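You operate a simulated robot arm through the tools that you are given. There is no shell and no other tool. Be economical: measure what you need, move in short steps, check, and stop when the job is done.

You run a simulated two-armed robot. Do the job below in one go: nothing can be reset, and whatever is moved stays where it is left.

TASK
Take the lid off the jar that says "feet" on the side cabinet top and lay it down there.

It is judged by the outcome, as a careful person would: the job done as asked, and still so three seconds after it is handed in. It fails if anything else is knocked over, pushed out of place, dropped, spilled or broken. Lids that push on must go on centred and level and be pressed home; caps that screw on are set level and turned clockwise until they are tight.

THE ROBOT
Two 7-joint arms with two-finger grippers on one trunk, on a base that drives. Base frame: it is fixed to the floor where the robot stands at the start and does not move with it; the origin is under the middle of the robot, x ahead of it, y to its left, z up. Readings come in mm, degrees, newtons and seconds.
The left shoulder is at the start at [122, 216, 1054], the right one opposite. With the tool pointing down near the work surface each hand reaches from about 380 to 860 mm from the robot's upright axis, wherever it stands, measured 20 degrees to its own side. Payload 3.18 kg a hand.
The tool frame of a hand sits at the grasp point between the pads (the TCP): z along the fingers, y along the line on which they close. The tips reach 30 mm beyond it. Largest opening 144 mm; the body of the gripper starts 103 mm behind the TCP.
Orientation is that of the tool frame in the base frame, as [roll, pitch, yaw] about the fixed x, y, z axes, in that order (R = Rz(yaw) Ry(pitch) Rx(roll)). With the fingers straight down and closing along the base's y, the tool's x points along the base's -x, its y along +y and its z along -z.

THE INTERFACE
- The arms move only by the tool play_rows. It takes "left_moves", "right_moves" or both (then of equal length, played together; a hand with none holds still); each is a list of rows, each a list of 7 numbers: the turn, a rotation vector about the tool's x, y, z in units of 8 degrees (1.0 is 8 degrees), then the shift along the tool's x, y, z in units of 30 mm (1.0 is 30 mm), then the gripper command, from -1 (shut) to 1 (fully open), values between in proportion. In form: [[wx, wy, wz, tx, ty, tz, jaw], ...]. A call has 1 to 8 rows; each row shifts and turns the commanded pose from where the row before left it, along the tool's axes as they then stand. A call with a number of a shift or a turn outside -1 to 1 is refused whole. A row lasts 0.2 s, in which the tool goes at most 50 mm and 8.6 degrees; a call with a longer step from one row to the next is refused whole, and so is a gripper value outside its range. Where a pose cannot be reached the arm comes as near as it can. A force on the tool above 40 N (or 10 N above the force at the start of the call, whichever is more), or a blocked arm, ends the call early, and 0.2 s more pass. Each finger halts on what it meets, pressing with about 38 N; the grip force reading is that of the motor and also rises with nothing between the fingers. The clock runs only during rows and for 0.2 s after the last one: add rows that do not move to give the fingers time. The reply holds the time, the measured pose of the TCP, the force on the tool along the base axes, the opening and the grip force, in the units named above and with some noise, with the torque about the TCP (base axes, N m) and any sound that the robot's microphone picked up.
- Cameras (640 x 400 px; columns grow to the right, rows downward): "scene" is now at [246, 6.8, 1245.6]; the picture's right is [0.07, -1.00, 0.00], its down [-0.50, -0.04, -0.86] and it looks along [0.86, 0.06, -0.50] (base axes); focal length 266 px, centre (320, 200). "left" rides on the left gripper at [76, -16, -143] in its tool frame; the picture's right is [0.21, 0.98, 0.00], its down [-0.84, 0.18, -0.51] and it looks along [-0.50, 0.11, 0.86] (tool axes); focal length 218 px, centre (320, 200). "right" rides on the right gripper at [76, 16, -143] in its tool frame; the picture's right is [-0.21, 0.98, 0.00], its down [-0.84, -0.18, -0.51] and it looks along [-0.50, -0.11, 0.86] (tool axes); focal length 218 px, centre (320, 200). There is no depth. A picture from a camera that has moved, and an enlarged one, comes with that camera's place and axes in the base frame and with its lens.
- capture(camera): a new picture of that camera. It takes no simulated time.
- lift_body(by): slides the trunk up (or, below 0, down) by that many mm; the arms and the scene camera ride with it, the base frame stays. It gives what a move gives, with no picture.
- drive_base(legs): drives the robot by 1 to 6 legs, each [ahead, left, turn to the left] in mm, mm and degrees, along the robot's own axes; the way and the turn of a leg run together, so that a leg with both is an arc; at most 1500 mm and 180 degrees a leg. The arms and the cameras ride along, it lands a little off, and it stops where it bumps. It gives what a move gives.
- head_to(pan, tilt): turns the head with the scene camera to pan (to the left, within 80 degrees either way) and tilt (down, from -29 to 69), counted from straight ahead of the robot. It gives what a move gives.
- inspect(camera, box): a new picture of the part [left, top, right, bottom] of that camera's present view, enlarged. It takes no simulated time.
- finish_job(): hands the job in; it is judged then, once.

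Go step by step. Nothing tells you exact positions but the pictures and the camera data: compare them with the known pose of the tool, close in by small moves and look again before you grip or let go. The budget is 120 turns and 108 pictures, counting those below and the enlarged ones. Unless the task says otherwise, let go and move clear before handing in, and close with one line.

The tools are called after ">>>" as name(argument=value, ...) on one line, values as JSON. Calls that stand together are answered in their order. play_rows: Moves the arms, as the interface text tells. Its arguments: {"type":"object","properties":{"left_moves":{"type":"array","items":{"type":"array","items":{"type":"number"}}},"right_moves":{"type":"array","items":{"type":"array","items":{"type":"number"}}}},"required":[]} The other tools are called the same way: lift_body (by) slides the trunk up or down; drive_base (legs) drives the base; head_to (pan, tilt) turns the head that bears the scene camera; capture (camera) takes a picture; inspect (camera, box) takes an enlarged picture of a part of a camera's view; finish_job () hands the job in.

At the start:

```text
t: 0.0
left_eef_pos: [581.9, 406.8, 1044.1]
left_tool_rot: [-179.9, -0.1, -180.0]
left_wrist_force: [0.3, 0.4, 0.1]
left_torque: [-0.01, -0.02, -0.02]
left_gripper_width: 144.0
left_gripper_force: 0.0
right_eef_pos: [403.9, -111.1, 1099.5]
right_tool_rot: [-179.9, 0.0, -179.9]
right_wrist_force: [-0.1, -0.2, 0.5]
right_torque: [-0.01, 0.02, -0.01]
right_gripper_width: 143.7
right_gripper_force: 0.0
trunk travel left (down, up): [-140.0, 229.0]
robot x, y, heading: [1.9, 2.5, -0.1]
head pan, tilt: [4.0, 30.2]
```

scene: 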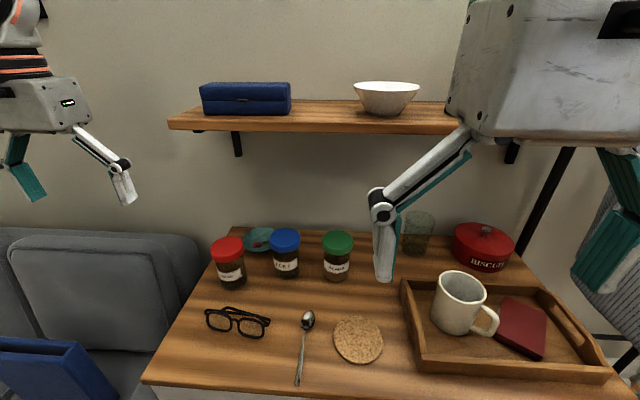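
right: 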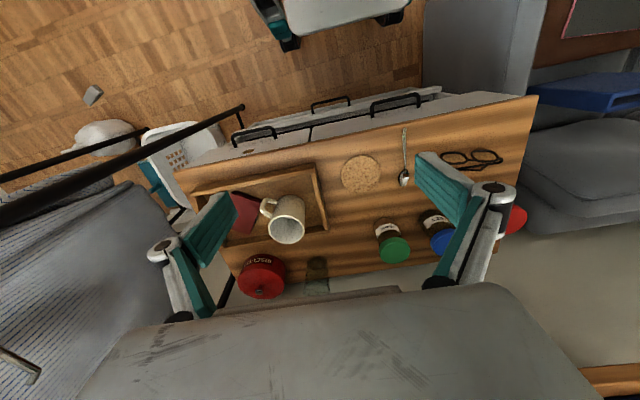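
left: 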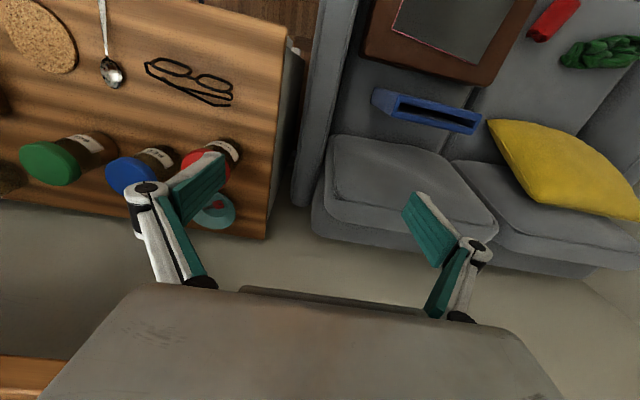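

I see three jars with red, blue and green lids on the side cabinet; I need to read their labels before doing anything.

>>> inspect(camera="scene", box=[200, 220, 300, 300])

>>> inspect(camera="scene", box=[280, 220, 380, 300])

```text
5.00 times, centred on (250, 260) of scene
camera zoom: at [246.0, 6.8, 1245.6], right [0.07, -1.0, 0.0], down [-0.5, -0.04, -0.86], along [0.86, 0.06, -0.5], focal length 1332 px, centre (670, -100)
```

zoom: 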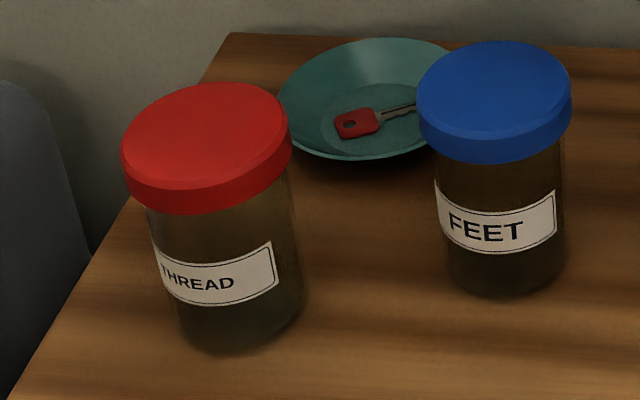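

```text
5.00 times, centred on (330, 260) of scene
camera zoom: at [246.0, 6.8, 1245.6], right [0.07, -1.0, 0.0], down [-0.5, -0.04, -0.86], along [0.86, 0.06, -0.5], focal length 1332 px, centre (270, -100)
```

zoom: 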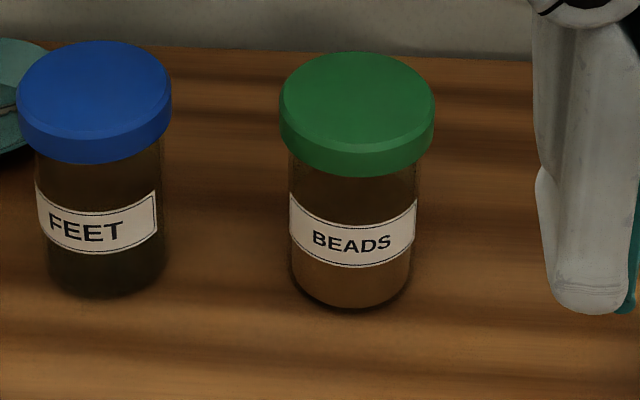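

The jar marked FEET has the blue lid, at about (715, 118, top ~868), and the shelf overhangs it at z≈1130. I'll therefore come in with the left hand tilted 45° forward, so I tilt it first in free space and narrow the jaw.

>>> play_rows(left_moves=[[0, -0.94, 0, 0, 0, 0, 0.46], [0, -0.94, 0, 0, 0, 0, 0.46], [0, -0.94, 0, 0, 0, 0, 0.46], [0, -0.94, 0, 0, 0, 0, 0.46], [0, -0.94, 0, 0, 0, 0, 0.46], [0, -0.94, 0, 0, 0, 0, 0.46]])

```text
t: 1.4
left_eef_pos: [582.0, 407.7, 1044.4]
left_tool_rot: [-180.0, 45.3, 180.0]
left_wrist_force: [-0.4, 0.3, 1.1]
left_torque: [-0.01, 0.01, -0.01]
left_gripper_width: 105.1
left_gripper_force: 0.1
right_eef_pos: [403.8, -111.0, 1099.7]
right_tool_rot: [-179.9, 0.0, -179.9]
right_wrist_force: [-0.2, -0.5, -0.4]
right_torque: [-0.02, -0.03, -0.03]
right_gripper_width: 144.0
right_gripper_force: 0.0
trunk travel left (down, up): [-140.0, 229.0]
robot x, y, heading: [1.0, -1.4, -0.2]
head pan, tilt: [4.0, 30.2]
```

The tilt works. Next I shift sideways toward the jar and down a little.

>>> play_rows(left_moves=[[0, 0, 0, 0.17, -1, 0.1, 0.46], [0, 0, 0, 0.17, -1, 0.1, 0.46], [0, 0, 0, 0.17, -1, 0.1, 0.46], [0, 0, 0, 0.17, -1, 0.1, 0.46], [0, 0, 0, 0.17, -1, 0.1, 0.46], [0, 0, 0, 0.17, -1, 0.1, 0.46], [0, 0, 0, 0.17, -1, 0.1, 0.46], [0, 0, 0, 0.17, -1, 0.1, 0.46]])

>>> play_rows(left_moves=[[0, 0, 0, 0, -0.83, 0, 0.46], [0, 0, 0, 0, -0.83, 0, 0.46], [0, 0, 0, 0, 0, 0, 0.46]], right_moves=[[0, 0, 0, 0, -1, 0, 1], [0, 0, 0, 0, -1, 0, 1], [0, 0, 0, 0, -1, 0, 1]])

>>> capture(camera="left")

>>> capture(camera="scene")

```text
t: 3.2
left_eef_pos: [573.5, 164.4, 998.4]
left_tool_rot: [180.0, 45.2, -179.9]
left_wrist_force: [0.0, -0.1, -0.8]
left_torque: [0.03, -0.03, 0.01]
left_gripper_width: 104.9
left_gripper_force: 0.0
right_eef_pos: [403.4, -111.9, 1099.0]
right_tool_rot: [180.0, 0.0, -179.9]
right_wrist_force: [-0.5, -0.7, -0.4]
right_torque: [0.04, 0.02, 0.0]
right_gripper_width: 144.1
right_gripper_force: 0.0
trunk travel left (down, up): [-140.0, 229.0]
robot x, y, heading: [4.2, -0.9, -0.1]
head pan, tilt: [4.0, 30.2]
```

```text
t: 4.2
left_eef_pos: [570.7, 148.4, 996.5]
left_tool_rot: [-178.7, 45.2, -177.8]
left_wrist_force: [1.2, 1.1, -0.6]
left_torque: [-0.09, 0.02, -0.11]
left_gripper_width: 105.1
left_gripper_force: 0.1
right_eef_pos: [403.9, -162.0, 1096.6]
right_tool_rot: [-177.7, 0.1, -176.6]
right_wrist_force: [1.4, 0.5, 0.7]
right_torque: [0.06, 0.11, -0.01]
right_gripper_width: 144.0
right_gripper_force: 0.1
trunk travel left (down, up): [-140.0, 229.0]
robot x, y, heading: [2.5, 3.5, 1.1]
head pan, tilt: [4.0, 30.2]
stopped in row 3 (left hand): the arm was blocked; the commanded pose is now the measured one
```

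```text
102 pictures are left
camera left: at [417.1, 130.3, 1043.4], right [-0.17, 0.97, -0.16], down [0.23, 0.2, 0.95], along [0.96, 0.12, -0.26], focal length 218 px, centre (320, 200)
```

left: 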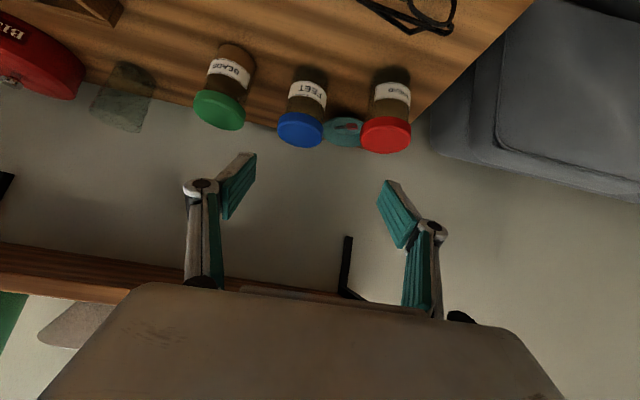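

```text
101 pictures are left
camera scene: at [247.3, 35.0, 1245.3], right [0.09, -1.0, 0.02], down [-0.5, -0.06, -0.86], along [0.86, 0.07, -0.5], focal length 266 px, centre (320, 200)
```

scene: 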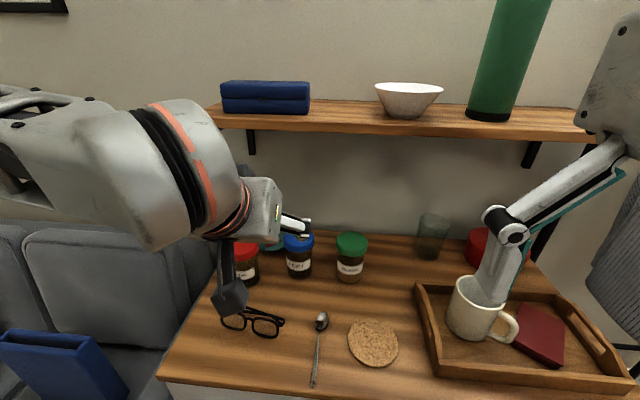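

The left arm was blocked, likely too folded near the trunk. I'll check what's on the right of the robot, then back the base off a bit so the arm can extend.

>>> drive_base(legs=[[-150, 0, 0]])

>>> head_to(pan=-60, tilt=45)

>>> capture(camera="scene")

```text
t: 5.6
left_eef_pos: [422.3, 125.0, 996.8]
left_tool_rot: [179.9, 45.1, -179.2]
left_wrist_force: [1.4, -0.3, 0.9]
left_torque: [-0.03, -0.01, 0.0]
left_gripper_width: 104.8
left_gripper_force: 0.1
right_eef_pos: [254.1, -188.7, 1095.8]
right_tool_rot: [-178.9, 0.1, -177.9]
right_wrist_force: [-0.9, -0.6, 0.5]
right_torque: [0.02, -0.03, 0.0]
right_gripper_width: 144.2
right_gripper_force: 0.1
trunk travel left (down, up): [-140.0, 229.0]
robot x, y, heading: [-145.2, -1.2, 0.4]
head pan, tilt: [4.0, 30.2]
```

```text
t: 6.9
left_eef_pos: [423.3, 125.3, 997.0]
left_tool_rot: [-180.0, 45.2, -179.4]
left_wrist_force: [-0.3, 0.4, -0.1]
left_torque: [-0.02, -0.04, 0.0]
left_gripper_width: 105.0
left_gripper_force: 0.1
right_eef_pos: [255.8, -188.9, 1095.7]
right_tool_rot: [-179.0, 0.0, -177.8]
right_wrist_force: [-0.1, -0.3, 0.0]
right_torque: [-0.01, 0.0, 0.01]
right_gripper_width: 144.1
right_gripper_force: 0.1
trunk travel left (down, up): [-140.0, 229.0]
robot x, y, heading: [-143.6, 0.2, 0.4]
head pan, tilt: [-60.0, 45.0]
```

```text
100 pictures are left
camera scene: at [50.0, -66.3, 1223.3], right [-0.86, -0.51, 0.0], down [-0.36, 0.61, -0.71], along [0.36, -0.61, -0.71], focal length 266 px, centre (320, 200)
```

scene: 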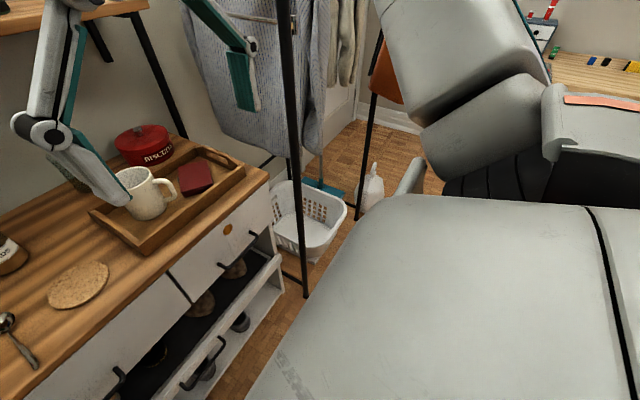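

The space on the right is free apart from the rack post around (405, −527). I'll move 120 mm right and bring the head back.

>>> drive_base(legs=[[0, -120, 0]])

>>> head_to(pan=8, tilt=30)

>>> capture(camera="scene")

```text
t: 8.6
left_eef_pos: [424.1, 3.4, 997.9]
left_tool_rot: [179.9, 45.2, -179.3]
left_wrist_force: [0.3, -0.6, 0.0]
left_torque: [0.01, 0.04, 0.02]
left_gripper_width: 105.1
left_gripper_force: 0.1
right_eef_pos: [255.9, -310.8, 1095.7]
right_tool_rot: [-178.9, 0.1, -178.0]
right_wrist_force: [-0.1, -0.1, 0.2]
right_torque: [0.04, -0.03, 0.0]
right_gripper_width: 144.0
right_gripper_force: 0.0
trunk travel left (down, up): [-140.0, 229.0]
robot x, y, heading: [-145.4, -114.3, 0.6]
head pan, tilt: [-60.0, 45.0]
```

```text
t: 10.0
left_eef_pos: [424.3, 4.0, 997.3]
left_tool_rot: [-179.9, 45.2, -179.2]
left_wrist_force: [-0.2, 0.0, 0.0]
left_torque: [-0.01, 0.05, 0.01]
left_gripper_width: 105.1
left_gripper_force: 0.0
right_eef_pos: [255.4, -310.7, 1095.2]
right_tool_rot: [-178.9, 0.1, -177.9]
right_wrist_force: [0.4, -0.4, -0.1]
right_torque: [-0.02, 0.02, -0.05]
right_gripper_width: 143.9
right_gripper_force: 0.0
trunk travel left (down, up): [-140.0, 229.0]
robot x, y, heading: [-143.3, -118.6, 0.6]
head pan, tilt: [8.0, 30.0]
```

```text
99 pictures are left
camera scene: at [99.3, -103.3, 1245.9], right [0.15, -0.99, 0.0], down [-0.49, -0.07, -0.87], along [0.86, 0.13, -0.5], focal length 266 px, centre (320, 200)
```

scene: 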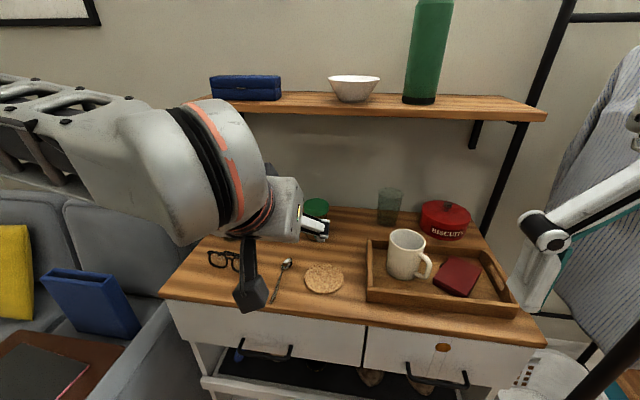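

Now I bring the left hand toward the jar, in front of and above it.

>>> play_rows(left_moves=[[0, 0, 0, -0.454, 0.475, 0.583, 0.46], [0, 0, 0, -0.454, 0.475, 0.583, 0.46], [0, 0, 0, -0.454, 0.475, 0.583, 0.46], [0, 0, 0, -0.454, 0.475, 0.583, 0.46], [0, 0, 0, -0.454, 0.475, 0.583, 0.46], [0, 0, 0, -0.454, 0.475, 0.583, 0.46], [0, 0, 0, -0.454, 0.475, 0.583, 0.46], [0, 0, 0, -0.454, 0.475, 0.583, 0.46]])

>>> capture(camera="left")

>>> capture(camera="scene")

```text
t: 11.8
left_eef_pos: [600.5, 118.7, 976.1]
left_tool_rot: [-179.9, 45.1, -179.3]
left_wrist_force: [0.2, -0.4, 0.1]
left_torque: [0.0, 0.0, 0.03]
left_gripper_width: 105.1
left_gripper_force: 0.1
right_eef_pos: [257.3, -310.1, 1094.9]
right_tool_rot: [-178.9, 0.1, -177.9]
right_wrist_force: [-0.4, 0.4, 0.1]
right_torque: [0.0, 0.03, -0.01]
right_gripper_width: 144.0
right_gripper_force: 0.0
trunk travel left (down, up): [-140.0, 229.0]
robot x, y, heading: [-146.7, -117.4, 0.4]
head pan, tilt: [8.0, 30.0]
```

```text
98 pictures are left
camera left: at [446.5, 101.2, 1024.7], right [-0.16, 0.98, -0.15], down [0.23, 0.18, 0.96], along [0.96, 0.12, -0.26], focal length 218 px, centre (320, 200)
```

left: 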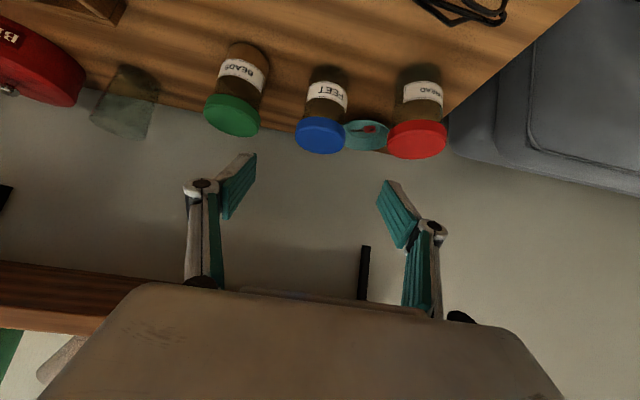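

```text
97 pictures are left
camera scene: at [99.8, -103.1, 1245.7], right [0.15, -0.99, 0.0], down [-0.49, -0.07, -0.87], along [0.86, 0.13, -0.5], focal length 266 px, centre (320, 200)
```

scene: 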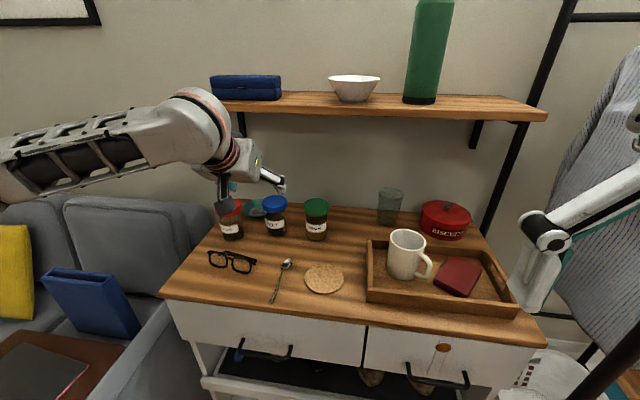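

Clear view of the FEET jar in both cameras; I'll enlarge both to pin the lid down.

>>> inspect(camera="left", box=[280, 60, 380, 160])

>>> inspect(camera="scene", box=[235, 180, 315, 250])

```text
4.00 times, centred on (330, 110) of left
camera zoom: at [446.5, 101.2, 1024.7], right [-0.16, 0.98, -0.15], down [0.23, 0.18, 0.96], along [0.96, 0.12, -0.26], focal length 873 px, centre (280, 560)
```

zoom: 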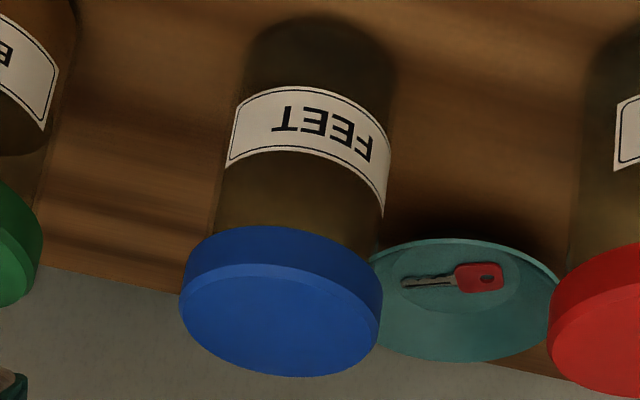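

```text
5.71 times, centred on (275, 215) of scene
camera zoom: at [99.8, -103.1, 1245.7], right [0.15, -0.99, 0.0], down [-0.49, -0.07, -0.87], along [0.86, 0.13, -0.5], focal length 1523 px, centre (577, 114)
```

zoom: 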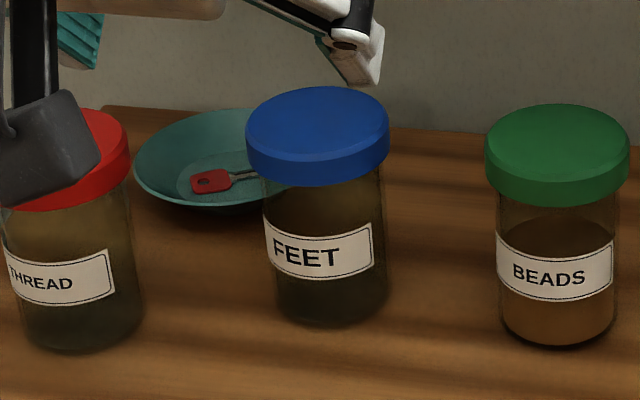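

The lid centre works out at about (722, 121, 863 top), Ø≈71, ~18 mm tall. I narrow the jaw to ~92 mm and approach along the tool axis, stopping short to check.

>>> play_rows(left_moves=[[0, 0, 0, 0, 0.1, 0, 0.28], [0, 0, 0, 0, 0, 0.8, 0.28], [0, 0, 0, 0, 0, 0.8, 0.28], [0, 0, 0, 0, 0, 0.8, 0.28], [0, 0, 0, 0, 0, 0.8, 0.28], [0, 0, 0, 0, 0, 0, 0.28]])

>>> capture(camera="left")

>>> inspect(camera="scene", box=[195, 150, 315, 250])

```text
t: 13.2
left_eef_pos: [668.0, 125.5, 908.0]
left_tool_rot: [-180.0, 45.2, -179.3]
left_wrist_force: [0.1, 0.4, 0.6]
left_torque: [0.01, 0.02, -0.03]
left_gripper_width: 92.1
left_gripper_force: 0.0
right_eef_pos: [256.0, -308.7, 1095.5]
right_tool_rot: [-179.0, 0.2, -177.8]
right_wrist_force: [0.1, -0.2, 0.4]
right_torque: [-0.03, -0.01, 0.01]
right_gripper_width: 144.1
right_gripper_force: 0.0
trunk travel left (down, up): [-140.0, 229.0]
robot x, y, heading: [-144.9, -117.0, 0.9]
head pan, tilt: [8.0, 30.0]
```

```text
94 pictures are left
camera left: at [513.4, 107.0, 955.0], right [-0.16, 0.98, -0.15], down [0.23, 0.18, 0.96], along [0.96, 0.12, -0.25], focal length 218 px, centre (320, 200)
```

left: 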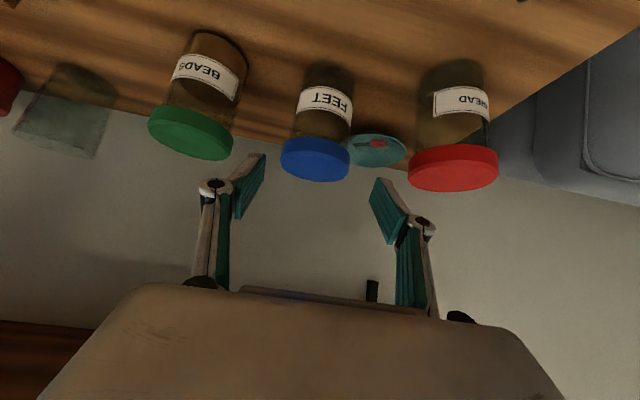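

```text
4.00 times, centred on (255, 200) of scene
camera zoom: at [98.7, -103.3, 1246.2], right [0.15, -0.99, 0.0], down [-0.49, -0.07, -0.87], along [0.86, 0.13, -0.5], focal length 1066 px, centre (580, 200)
```

zoom: 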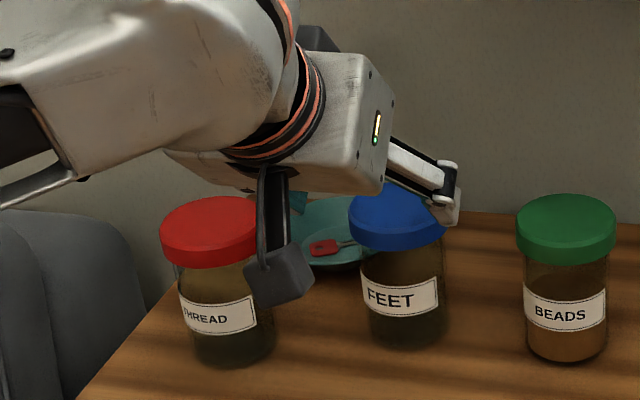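

The refined lid centre is (725, 123.5), in line with the grip. I advance the rest of the way to straddle it.

>>> play_rows(left_moves=[[0, 0, 0, 0, -0.05, 0.7, 0.28], [0, 0, 0, 0, 0, 0.7, 0.28], [0, 0, 0, 0, 0, 0, 0.28]])

>>> capture(camera="left")

>>> inspect(camera="scene", box=[195, 150, 315, 250])

```text
t: 14.0
left_eef_pos: [696.4, 121.5, 877.2]
left_tool_rot: [-180.0, 45.2, -179.3]
left_wrist_force: [0.4, 0.4, 0.2]
left_torque: [0.01, 0.01, 0.0]
left_gripper_width: 92.1
left_gripper_force: 0.1
right_eef_pos: [255.5, -310.1, 1094.7]
right_tool_rot: [-178.9, 0.1, -177.9]
right_wrist_force: [0.5, -0.2, 0.2]
right_torque: [0.01, -0.02, -0.01]
right_gripper_width: 143.8
right_gripper_force: 0.2
trunk travel left (down, up): [-140.0, 229.0]
robot x, y, heading: [-147.3, -116.3, 0.6]
head pan, tilt: [8.0, 30.0]
```

```text
92 pictures are left
camera left: at [542.5, 104.4, 925.7], right [-0.16, 0.98, -0.15], down [0.23, 0.18, 0.96], along [0.96, 0.12, -0.26], focal length 218 px, centre (320, 200)
```

left: 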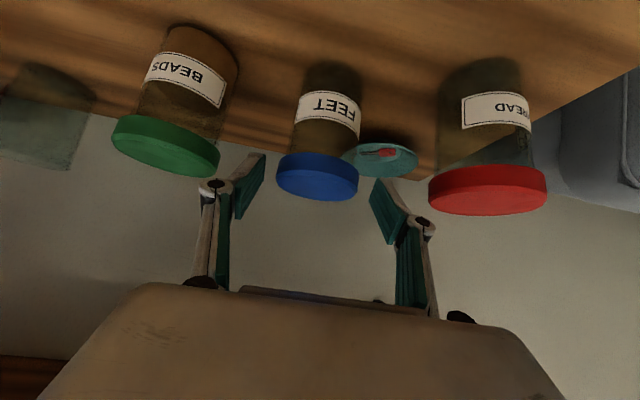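

```text
4.00 times, centred on (255, 200) of scene
camera zoom: at [98.9, -103.2, 1246.1], right [0.15, -0.99, 0.0], down [-0.49, -0.07, -0.87], along [0.86, 0.13, -0.5], focal length 1066 px, centre (580, 200)
```

zoom: 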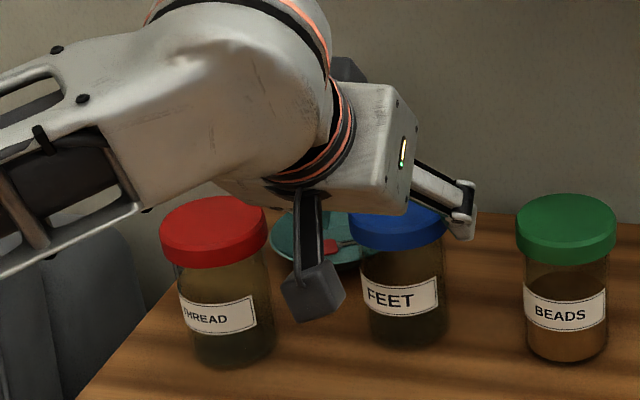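

Symmetric gaps on both sides. I advance the last 22 mm and check the jaw position before closing.

>>> play_rows(left_moves=[[0, 0, 0, 0, 0, 0.75, 0.28], [0, 0, 0, 0, 0, 0, 0.28]])

>>> capture(camera="left")

>>> inspect(camera="scene", box=[235, 170, 315, 250])

```text
t: 14.6
left_eef_pos: [713.8, 123.9, 863.3]
left_tool_rot: [-180.0, 45.2, -179.3]
left_wrist_force: [0.0, 0.4, -1.1]
left_torque: [-0.01, -0.02, -0.01]
left_gripper_width: 92.0
left_gripper_force: 0.0
right_eef_pos: [256.2, -310.1, 1096.9]
right_tool_rot: [-178.9, 0.2, -177.9]
right_wrist_force: [0.2, 0.6, -0.4]
right_torque: [0.03, -0.02, 0.0]
right_gripper_width: 144.1
right_gripper_force: 0.1
trunk travel left (down, up): [-140.0, 229.0]
robot x, y, heading: [-145.6, -120.6, 0.5]
head pan, tilt: [8.0, 30.0]
```

```text
90 pictures are left
camera left: at [559.3, 105.4, 911.1], right [-0.16, 0.98, -0.15], down [0.23, 0.18, 0.96], along [0.96, 0.12, -0.25], focal length 218 px, centre (320, 200)
```

left: 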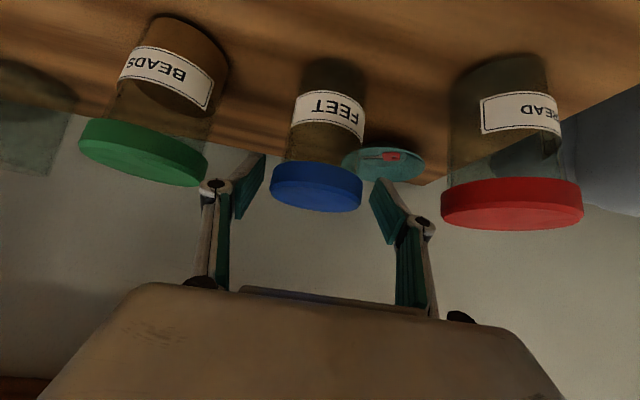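

```text
5.00 times, centred on (275, 210) of scene
camera zoom: at [98.7, -103.2, 1246.2], right [0.15, -0.99, 0.0], down [-0.49, -0.07, -0.87], along [0.86, 0.13, -0.5], focal length 1332 px, centre (545, 150)
```

zoom: 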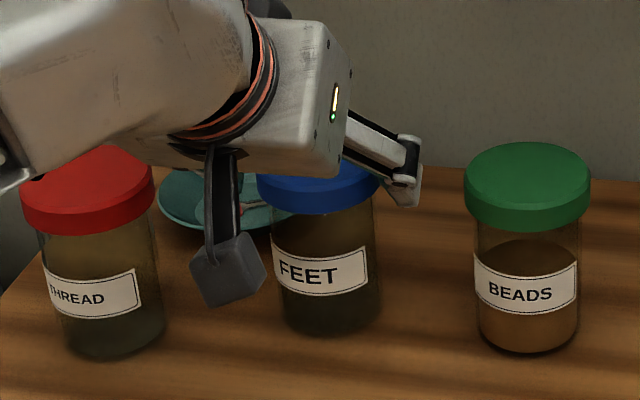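

The jaws straddle the lid centrally and the pads overlap its rim. Now I close.

>>> play_rows(left_moves=[[0, 0, 0, 0, 0, 0, 0.1], [0, 0, 0, 0, 0, 0, 0.0], [0, 0, 0, 0, 0, 0, -0.1], [0, 0, 0, 0, 0, 0, -0.2], [0, 0, 0, 0, 0, 0, -0.2]])

>>> capture(camera="left")

>>> inspect(camera="scene", box=[235, 170, 315, 250])

```text
t: 15.8
left_eef_pos: [714.4, 123.2, 862.3]
left_tool_rot: [-180.0, 45.2, -179.3]
left_wrist_force: [-1.0, -0.1, 1.1]
left_torque: [0.04, 0.0, -0.01]
left_gripper_width: 69.6
left_gripper_force: 37.9
right_eef_pos: [255.6, -310.2, 1096.5]
right_tool_rot: [-179.0, 0.1, -177.9]
right_wrist_force: [1.1, -0.4, -0.3]
right_torque: [0.02, 0.0, 0.01]
right_gripper_width: 144.0
right_gripper_force: 0.0
trunk travel left (down, up): [-140.0, 229.0]
robot x, y, heading: [-143.2, -119.3, 0.4]
head pan, tilt: [8.0, 30.0]
```

```text
88 pictures are left
camera left: at [559.4, 105.1, 910.7], right [-0.16, 0.98, -0.15], down [0.23, 0.18, 0.96], along [0.96, 0.12, -0.26], focal length 218 px, centre (320, 200)
```

left: 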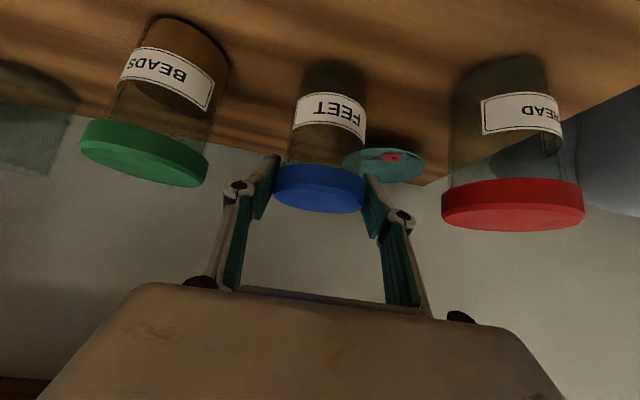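

```text
5.00 times, centred on (275, 210) of scene
camera zoom: at [99.1, -103.3, 1246.0], right [0.15, -0.99, 0.0], down [-0.49, -0.07, -0.87], along [0.86, 0.13, -0.5], focal length 1332 px, centre (545, 150)
```

zoom: 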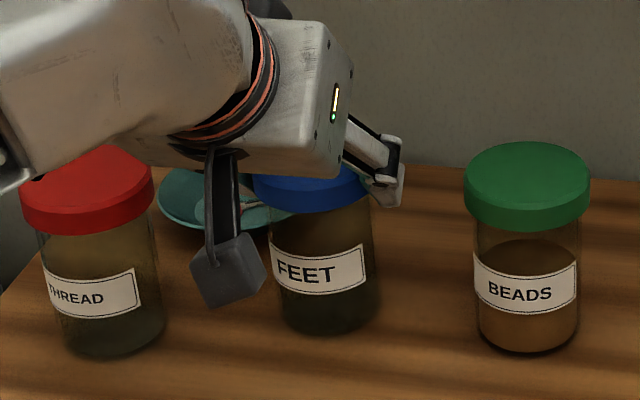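

Firm grip on the lid (69.6 mm). I test with a small straight lift to learn whether it pulls off or the jar comes along.

>>> play_rows(left_moves=[[0, 0, 0, -0.05, 0, -0.05, -0.2], [0, 0, 0, -0.05, 0, -0.05, -0.2], [0, 0, 0, -0.05, 0, -0.05, -0.2], [0, 0, 0, 0, 0, 0, -0.2]])

>>> inspect(camera="scene", box=[235, 170, 315, 250])

>>> inspect(camera="left", box=[260, 40, 400, 220])

```text
t: 16.8
left_eef_pos: [713.1, 123.1, 868.2]
left_tool_rot: [180.0, 45.2, -179.3]
left_wrist_force: [-0.1, 0.7, 0.1]
left_torque: [-0.03, 0.0, -0.01]
left_gripper_width: 69.3
left_gripper_force: 37.8
right_eef_pos: [256.0, -310.1, 1096.0]
right_tool_rot: [-178.9, 0.1, -178.0]
right_wrist_force: [-0.9, -0.6, -0.1]
right_torque: [0.01, -0.02, -0.01]
right_gripper_width: 144.0
right_gripper_force: 0.1
trunk travel left (down, up): [-140.0, 229.0]
robot x, y, heading: [-144.3, -118.8, 0.6]
head pan, tilt: [8.0, 30.0]
```

```text
5.00 times, centred on (275, 210) of scene
camera zoom: at [99.3, -103.2, 1245.9], right [0.15, -0.99, 0.0], down [-0.49, -0.07, -0.87], along [0.86, 0.13, -0.5], focal length 1332 px, centre (545, 150)
```

zoom: 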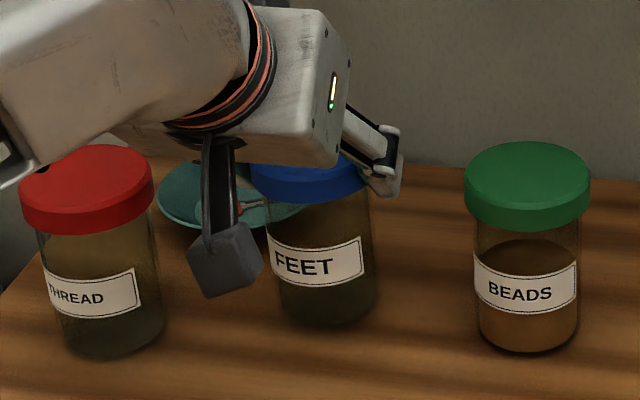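

```text
2.22 times, centred on (330, 130) of left
camera zoom: at [559.3, 105.7, 916.3], right [-0.16, 0.98, -0.15], down [0.23, 0.18, 0.96], along [0.96, 0.12, -0.26], focal length 485 px, centre (298, 356)
```

zoom: 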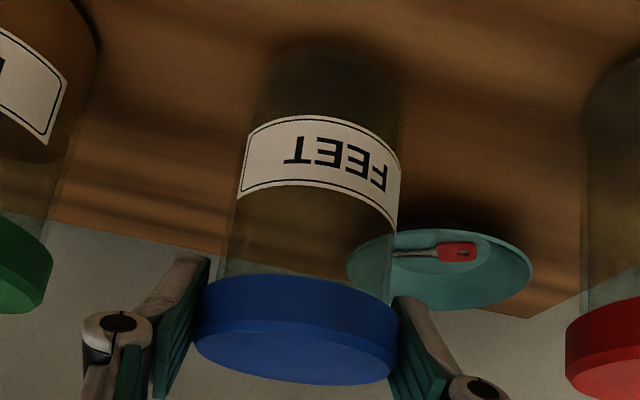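

The jar came up with the lid, so it's tight and needs a second hand on the body. I'll carry the jar back and up into open air (still upright), and hold the body there with the right hand.

>>> play_rows(left_moves=[[0, 0, 0, -0.2, 0, -0.5, -0.2], [0, 0, 0, -0.2, 0, -0.6, -0.2], [0, 0, 0, 0, 0, -0.7, -0.2], [0, 0, 0, 0, 0, -0.7, -0.2], [0, 0, 0, 0, 0, -0.7, -0.2], [0, 0, 0, 0, 0, -0.7, -0.2], [0, 0, 0, 0, 0, 0, -0.2]])

>>> capture(camera="scene")

```text
t: 18.4
left_eef_pos: [639.2, 120.8, 959.8]
left_tool_rot: [180.0, 45.1, -179.4]
left_wrist_force: [0.7, 0.1, -1.2]
left_torque: [-0.07, 0.01, -0.01]
left_gripper_width: 69.2
left_gripper_force: 37.3
right_eef_pos: [255.7, -309.8, 1094.9]
right_tool_rot: [-178.9, 0.1, -177.9]
right_wrist_force: [-0.1, -0.5, 0.1]
right_torque: [-0.02, -0.02, -0.02]
right_gripper_width: 144.1
right_gripper_force: 0.1
trunk travel left (down, up): [-140.0, 229.0]
robot x, y, heading: [-146.4, -117.7, 0.6]
head pan, tilt: [8.0, 30.0]
```

```text
84 pictures are left
camera scene: at [99.7, -103.2, 1245.7], right [0.15, -0.99, 0.0], down [-0.49, -0.07, -0.87], along [0.86, 0.13, -0.5], focal length 266 px, centre (320, 200)
```

scene: 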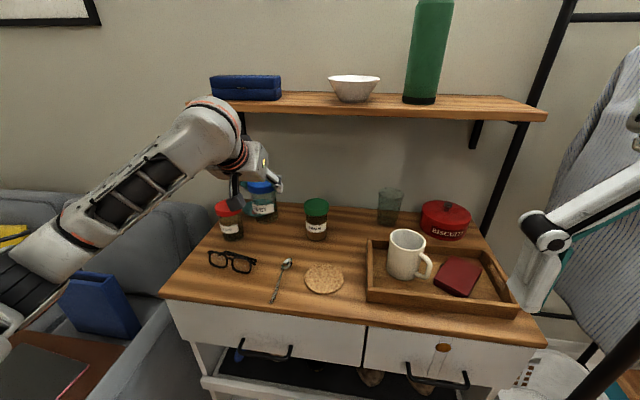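

The jar is hanging upright and clear. I bring it toward the middle while turning the right hand to face it.

>>> play_rows(left_moves=[[0, 0, 0, 0.25, -0.5, -0.31, -0.2], [0, 0, 0, 0.25, -0.5, -0.31, -0.2], [0, 0, 0, 0.25, -0.5, -0.31, -0.2], [0, 0, 0, 0.25, -0.5, -0.31, -0.2], [0, 0, 0, 0.25, -0.5, -0.31, -0.2], [0, 0, 0, 0.25, -0.5, -0.31, -0.2], [0, 0, 0, 0.25, -0.5, -0.31, -0.2], [0, 0, 0, 0.25, -0.5, -0.31, -0.2]], right_moves=[[0, 0, -0.8, 0, 0, 0, 0.6], [0, 0, -0.8, 0, 0, 0, 0.4], [0, 0, -0.8, 0, 0, 0, 0.25], [0, 0, -0.8, 0, 0, 0, 0.25], [0, 0, -0.8, 0, 0, 0, 0.25], [0, 0, -0.8, 0, 0, 0, 0.25], [0, 0, -0.6, 0, 0, 0, 0.25], [0, 0, 0, 0, 0, 0, 0.25]])

>>> capture(camera="scene")

```text
t: 20.2
left_eef_pos: [545.1, -2.3, 967.6]
left_tool_rot: [-180.0, 45.2, -179.3]
left_wrist_force: [-0.4, -0.2, -2.0]
left_torque: [-0.01, 0.01, 0.0]
left_gripper_width: 69.0
left_gripper_force: 37.9
right_eef_pos: [228.7, -303.2, 1061.7]
right_tool_rot: [-179.7, -0.2, -141.5]
right_wrist_force: [0.2, -0.2, 0.5]
right_torque: [-0.01, 0.0, 0.0]
right_gripper_width: 90.0
right_gripper_force: 0.1
right hand out of reach, approached as far as the arm can: row 5, 6, 7
trunk travel left (down, up): [-140.0, 229.0]
robot x, y, heading: [-145.8, -119.1, 0.5]
head pan, tilt: [8.0, 30.0]
```

```text
83 pictures are left
camera scene: at [99.3, -103.8, 1246.0], right [0.15, -0.99, 0.0], down [-0.49, -0.07, -0.87], along [0.86, 0.13, -0.5], focal length 266 px, centre (320, 200)
```

scene: 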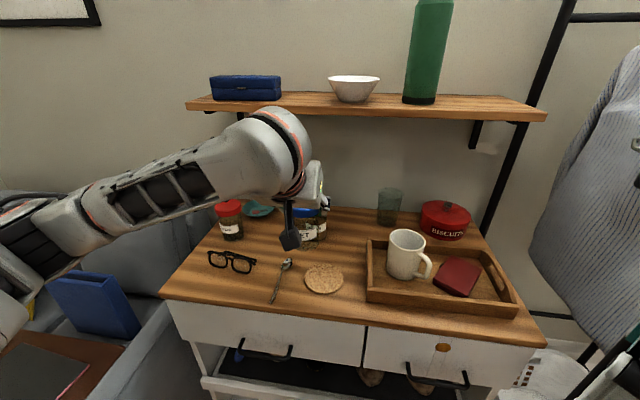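

Now I rotate the left hand −40° about the vertical (jar stays upright) and bring the right hand forward.

>>> play_rows(left_moves=[[0.7, 0, 0.7, 0, 0, 0, -0.2], [0.7, 0, 0.7, 0, 0, 0, -0.2], [0.7, 0, 0.7, 0, 0, 0, -0.2], [0.7, 0, 0.7, 0, 0, 0, -0.2], [0.7, 0, 0.7, 0, 0, 0, -0.2], [0, 0, 0, 0, 0, 0, -0.2], [0, 0, 0, 0, 0, 0, -0.2]], right_moves=[[0, 0, -0.1, -0.9, 0, 0, 0.25], [0, 0, -0.1, -0.9, 0, 0, 0.25], [0, 0, -0.1, -0.9, 0, 0, 0.25], [0, 0, -0.1, -0.9, 0, 0, 0.25], [0, 0, -0.1, -0.9, 0, 0, 0.25], [0, 0, 0, -0.9, 0, 0, 0.25], [0, 0, 0, 0, 0, 0, 0.25]])

>>> play_rows(right_moves=[[0, -0.93, 0, 0, 0, 0, 0.25], [0, -0.93, 0, 0, 0, 0, 0.25], [0, -0.93, 0, 0, 0, 0, 0.25], [0, -0.93, 0, 0, 0, 0, 0.25], [0, -0.93, 0, 0, 0, 0, 0.25], [0, -0.93, 0, 0, 0, 0, 0.25], [0, -0.93, 0, 0, 0, 0, 0.25], [0, 0, 0, 0, 0, 0, 0.25]])

>>> capture(camera="scene")

>>> capture(camera="right")

```text
t: 21.8
left_eef_pos: [545.5, -0.1, 970.4]
left_tool_rot: [179.9, 45.1, 141.1]
left_wrist_force: [0.2, 0.7, -0.4]
left_torque: [0.03, 0.03, 0.04]
left_gripper_width: 69.2
left_gripper_force: 37.8
right_eef_pos: [258.6, -269.7, 1050.4]
right_tool_rot: [179.3, 1.2, -139.3]
right_wrist_force: [-0.1, 0.0, 0.1]
right_torque: [0.01, 0.01, -0.01]
right_gripper_width: 90.0
right_gripper_force: 0.0
right hand out of reach, approached as far as the arm can: row 1, 2, 3, 4, 5, 6
trunk travel left (down, up): [-140.0, 229.0]
robot x, y, heading: [-147.9, -118.9, 0.4]
head pan, tilt: [8.0, 30.0]
```

```text
t: 23.6
left_eef_pos: [545.2, -0.1, 969.6]
left_tool_rot: [179.9, 45.1, 141.1]
left_wrist_force: [-0.1, 0.3, -0.3]
left_torque: [-0.01, 0.0, 0.0]
left_gripper_width: 69.0
left_gripper_force: 38.2
right_eef_pos: [308.6, -265.2, 1107.0]
right_tool_rot: [-179.5, 51.8, -137.1]
right_wrist_force: [1.6, -0.6, -0.4]
right_torque: [0.0, 0.02, 0.0]
right_gripper_width: 89.9
right_gripper_force: 0.1
right hand out of reach, approached as far as the arm can: row 5, 6, 7
trunk travel left (down, up): [-140.0, 229.0]
robot x, y, heading: [-144.7, -113.7, 0.6]
head pan, tilt: [8.0, 30.0]
```

```text
82 pictures are left
camera scene: at [99.2, -103.1, 1245.9], right [0.15, -0.99, 0.0], down [-0.49, -0.07, -0.87], along [0.86, 0.13, -0.5], focal length 266 px, centre (320, 200)
```

scene: 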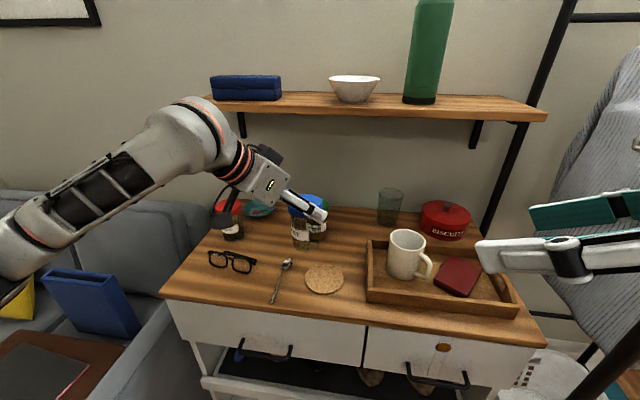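

```text
81 pictures are left
camera right: at [180.1, -359.7, 1135.0], right [-0.57, 0.81, 0.16], down [0.21, -0.04, 0.98], along [0.8, 0.59, -0.14], focal length 218 px, centre (320, 200)
```

right: 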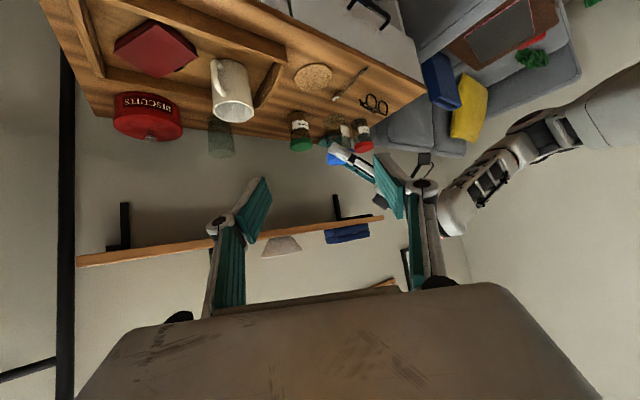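

The right hand is oriented. I bring it close to the jar along its approach direction, stopping well short.

>>> play_rows(right_moves=[[0, 0, 0, -0.3, 0.1, 1, 0.25], [0, 0, 0, -0.3, 0.1, 1, 0.25], [0, 0, 0, -0.3, 0.1, 1, 0.25], [0, 0, 0, -0.3, 0.1, 1, 0.25], [0, 0, 0, -0.3, 0.1, 1, 0.25], [0, 0, 0, -0.3, 0.1, 1, 0.25], [0, 0, 0, -0.2, 0.1, 1, 0.25], [0, 0, 0, 0, 0, 0, 0.25]])

>>> capture(camera="scene")

>>> capture(camera="right")

```text
t: 25.4
left_eef_pos: [545.1, 0.1, 971.0]
left_tool_rot: [179.8, 45.0, 140.9]
left_wrist_force: [-0.1, -0.3, -1.2]
left_torque: [0.01, -0.02, 0.02]
left_gripper_width: 69.1
left_gripper_force: 38.0
right_eef_pos: [444.2, -116.5, 1021.5]
right_tool_rot: [-179.4, 51.8, -137.2]
right_wrist_force: [-0.2, -0.2, -0.1]
right_torque: [-0.01, -0.03, 0.04]
right_gripper_width: 90.1
right_gripper_force: 0.0
trunk travel left (down, up): [-140.0, 229.0]
robot x, y, heading: [-145.0, -118.4, 0.8]
head pan, tilt: [8.0, 30.0]
```

```text
80 pictures are left
camera scene: at [98.9, -103.5, 1246.1], right [0.15, -0.99, 0.0], down [-0.49, -0.07, -0.87], along [0.86, 0.13, -0.5], focal length 266 px, centre (320, 200)
```

scene: 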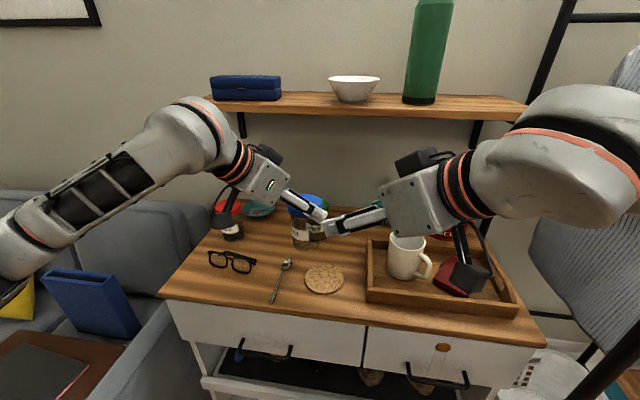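

```text
79 pictures are left
camera right: at [315.2, -210.6, 1049.8], right [-0.57, 0.81, 0.16], down [0.21, -0.05, 0.98], along [0.8, 0.59, -0.14], focal length 218 px, centre (320, 200)
```

right: 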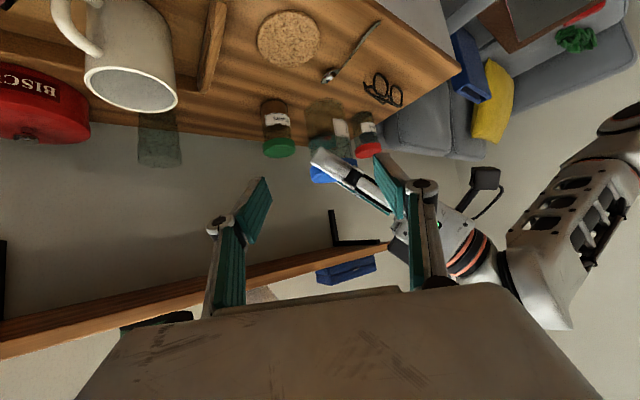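

I enlarge both views to locate the jar body exactly relative to the right hand.

>>> inspect(camera="right", box=[270, 80, 400, 220])

>>> inspect(camera="scene", box=[260, 170, 360, 260])

```text
2.86 times, centred on (335, 150) of right
camera zoom: at [315.2, -210.6, 1049.8], right [-0.57, 0.81, 0.16], down [0.21, -0.05, 0.98], along [0.8, 0.59, -0.14], focal length 624 px, centre (277, 343)
```

zoom: 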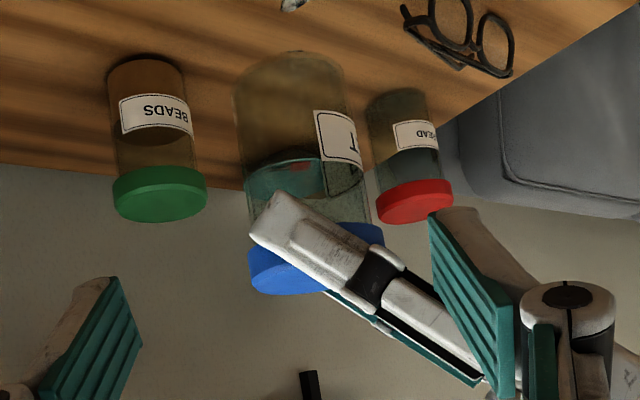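

```text
4.44 times, centred on (310, 215) of scene
camera zoom: at [98.9, -103.5, 1246.1], right [0.15, -0.99, 0.0], down [-0.49, -0.07, -0.87], along [0.86, 0.13, -0.5], focal length 1184 px, centre (364, 133)
```

zoom: 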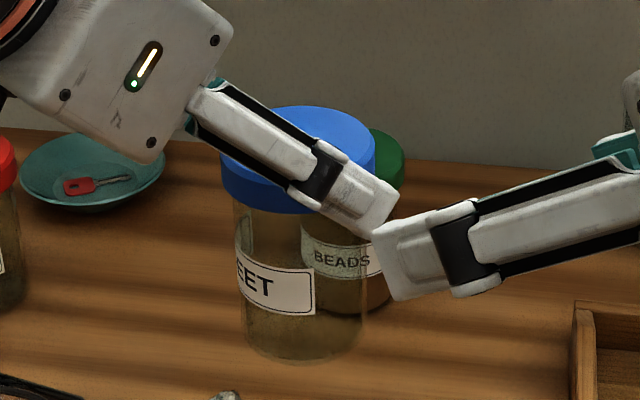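

The jar axis is at about (548, −6), body mid z≈903. I align and advance the right hand most of the way.

>>> play_rows(right_moves=[[0, 0, 0, 0, 0.34, 0, 0.25], [0, 0, 0, 0, 0, 0.9, 0.25], [0, 0, 0, 0, 0, 0.9, 0.25], [0, 0, 0, 0, 0, 0.9, 0.25], [0, 0, 0, 0, 0, 0.9, 0.25], [0, 0, 0, 0, 0, 0.6, 0.25], [0, 0, 0, 0, 0, 0, 0.25]])

>>> capture(camera="right")

>>> inspect(camera="scene", box=[240, 160, 400, 280])

```text
t: 27.0
left_eef_pos: [544.9, -1.2, 970.4]
left_tool_rot: [179.9, 45.2, 141.0]
left_wrist_force: [-0.2, 0.5, -0.7]
left_torque: [0.01, 0.03, 0.04]
left_gripper_width: 68.9
left_gripper_force: 37.8
right_eef_pos: [509.6, -38.1, 944.8]
right_tool_rot: [-179.6, 51.8, -137.1]
right_wrist_force: [-0.9, 1.1, 0.5]
right_torque: [0.01, 0.0, 0.02]
right_gripper_width: 89.8
right_gripper_force: 0.0
trunk travel left (down, up): [-140.0, 229.0]
robot x, y, heading: [-146.1, -116.8, 0.5]
head pan, tilt: [8.0, 30.0]
```

```text
76 pictures are left
camera right: at [381.6, -133.6, 971.9], right [-0.57, 0.81, 0.16], down [0.21, -0.05, 0.98], along [0.8, 0.59, -0.14], focal length 218 px, centre (320, 200)
```

right: 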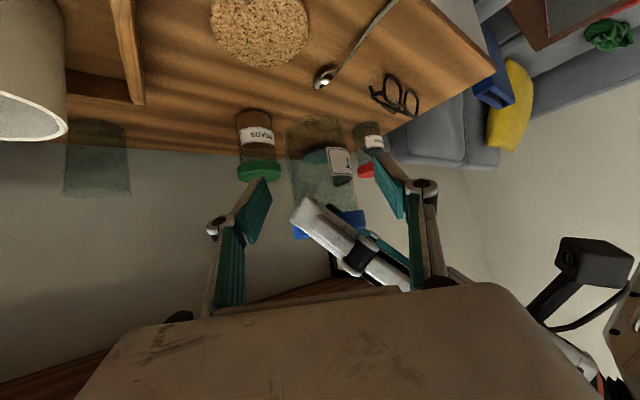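

```text
3.33 times, centred on (320, 220) of scene
camera zoom: at [99.1, -103.3, 1246.0], right [0.15, -0.99, 0.0], down [-0.49, -0.07, -0.87], along [0.86, 0.13, -0.5], focal length 888 px, centre (320, 133)
```

zoom: 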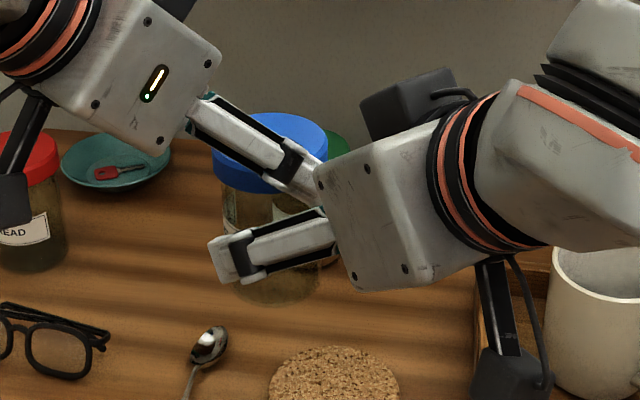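

Jar is centred between the right fingers, and the hands clear each other. I advance the last ~56 mm.

>>> play_rows(right_moves=[[0, 0, 0, 0, -0.04, 0.6, 0.25], [0, 0, 0, 0, 0, 0.6, 0.25], [0, 0, 0, 0, 0, 0.6, 0.25], [0, 0, 0, 0, 0, 0, 0.25]])

>>> capture(camera="right")

>>> capture(camera="left")

>>> inspect(camera="scene", box=[240, 160, 400, 280])

```text
t: 28.0
left_eef_pos: [545.8, -0.7, 970.7]
left_tool_rot: [179.9, 45.1, 141.0]
left_wrist_force: [0.0, 0.9, -0.6]
left_torque: [0.03, 0.03, -0.02]
left_gripper_width: 68.9
left_gripper_force: 37.7
right_eef_pos: [543.0, -11.1, 912.2]
right_tool_rot: [-179.4, 51.7, -137.1]
right_wrist_force: [0.6, -0.3, 1.0]
right_torque: [0.0, -0.03, 0.02]
right_gripper_width: 90.0
right_gripper_force: 0.1
trunk travel left (down, up): [-140.0, 229.0]
robot x, y, heading: [-144.9, -120.5, 0.5]
head pan, tilt: [8.0, 30.0]
```

```text
74 pictures are left
camera right: at [414.4, -106.1, 940.4], right [-0.57, 0.81, 0.16], down [0.21, -0.05, 0.98], along [0.8, 0.59, -0.14], focal length 218 px, centre (320, 200)
```

right: 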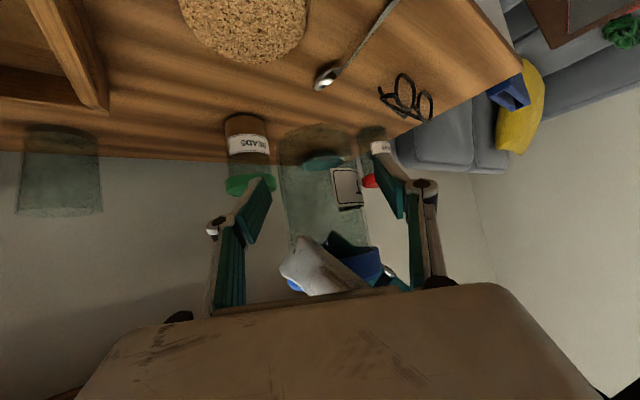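

```text
73 pictures are left
camera left: at [415.1, 85.2, 1017.7], right [0.5, 0.85, -0.15], down [0.29, -0.01, 0.96], along [0.81, -0.52, -0.26], focal length 218 px, centre (320, 200)
```

left: 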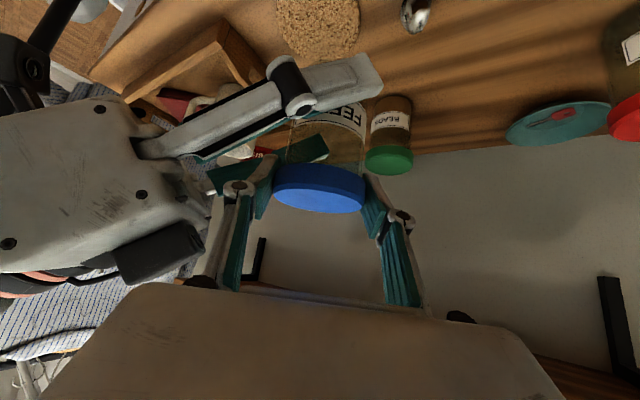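

```text
3.33 times, centred on (320, 220) of scene
camera zoom: at [99.1, -103.3, 1246.0], right [0.15, -0.99, 0.0], down [-0.49, -0.07, -0.87], along [0.86, 0.13, -0.5], focal length 888 px, centre (320, 133)
```

zoom: 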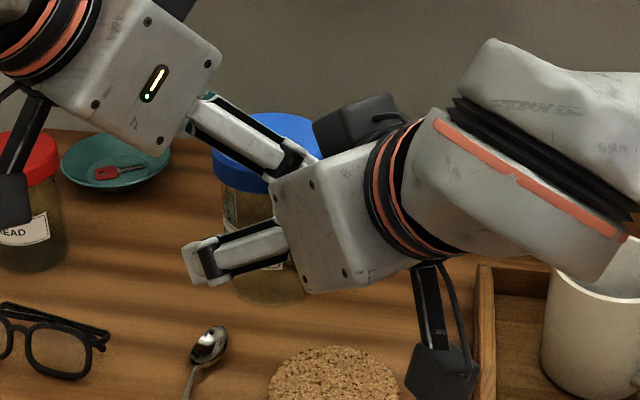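

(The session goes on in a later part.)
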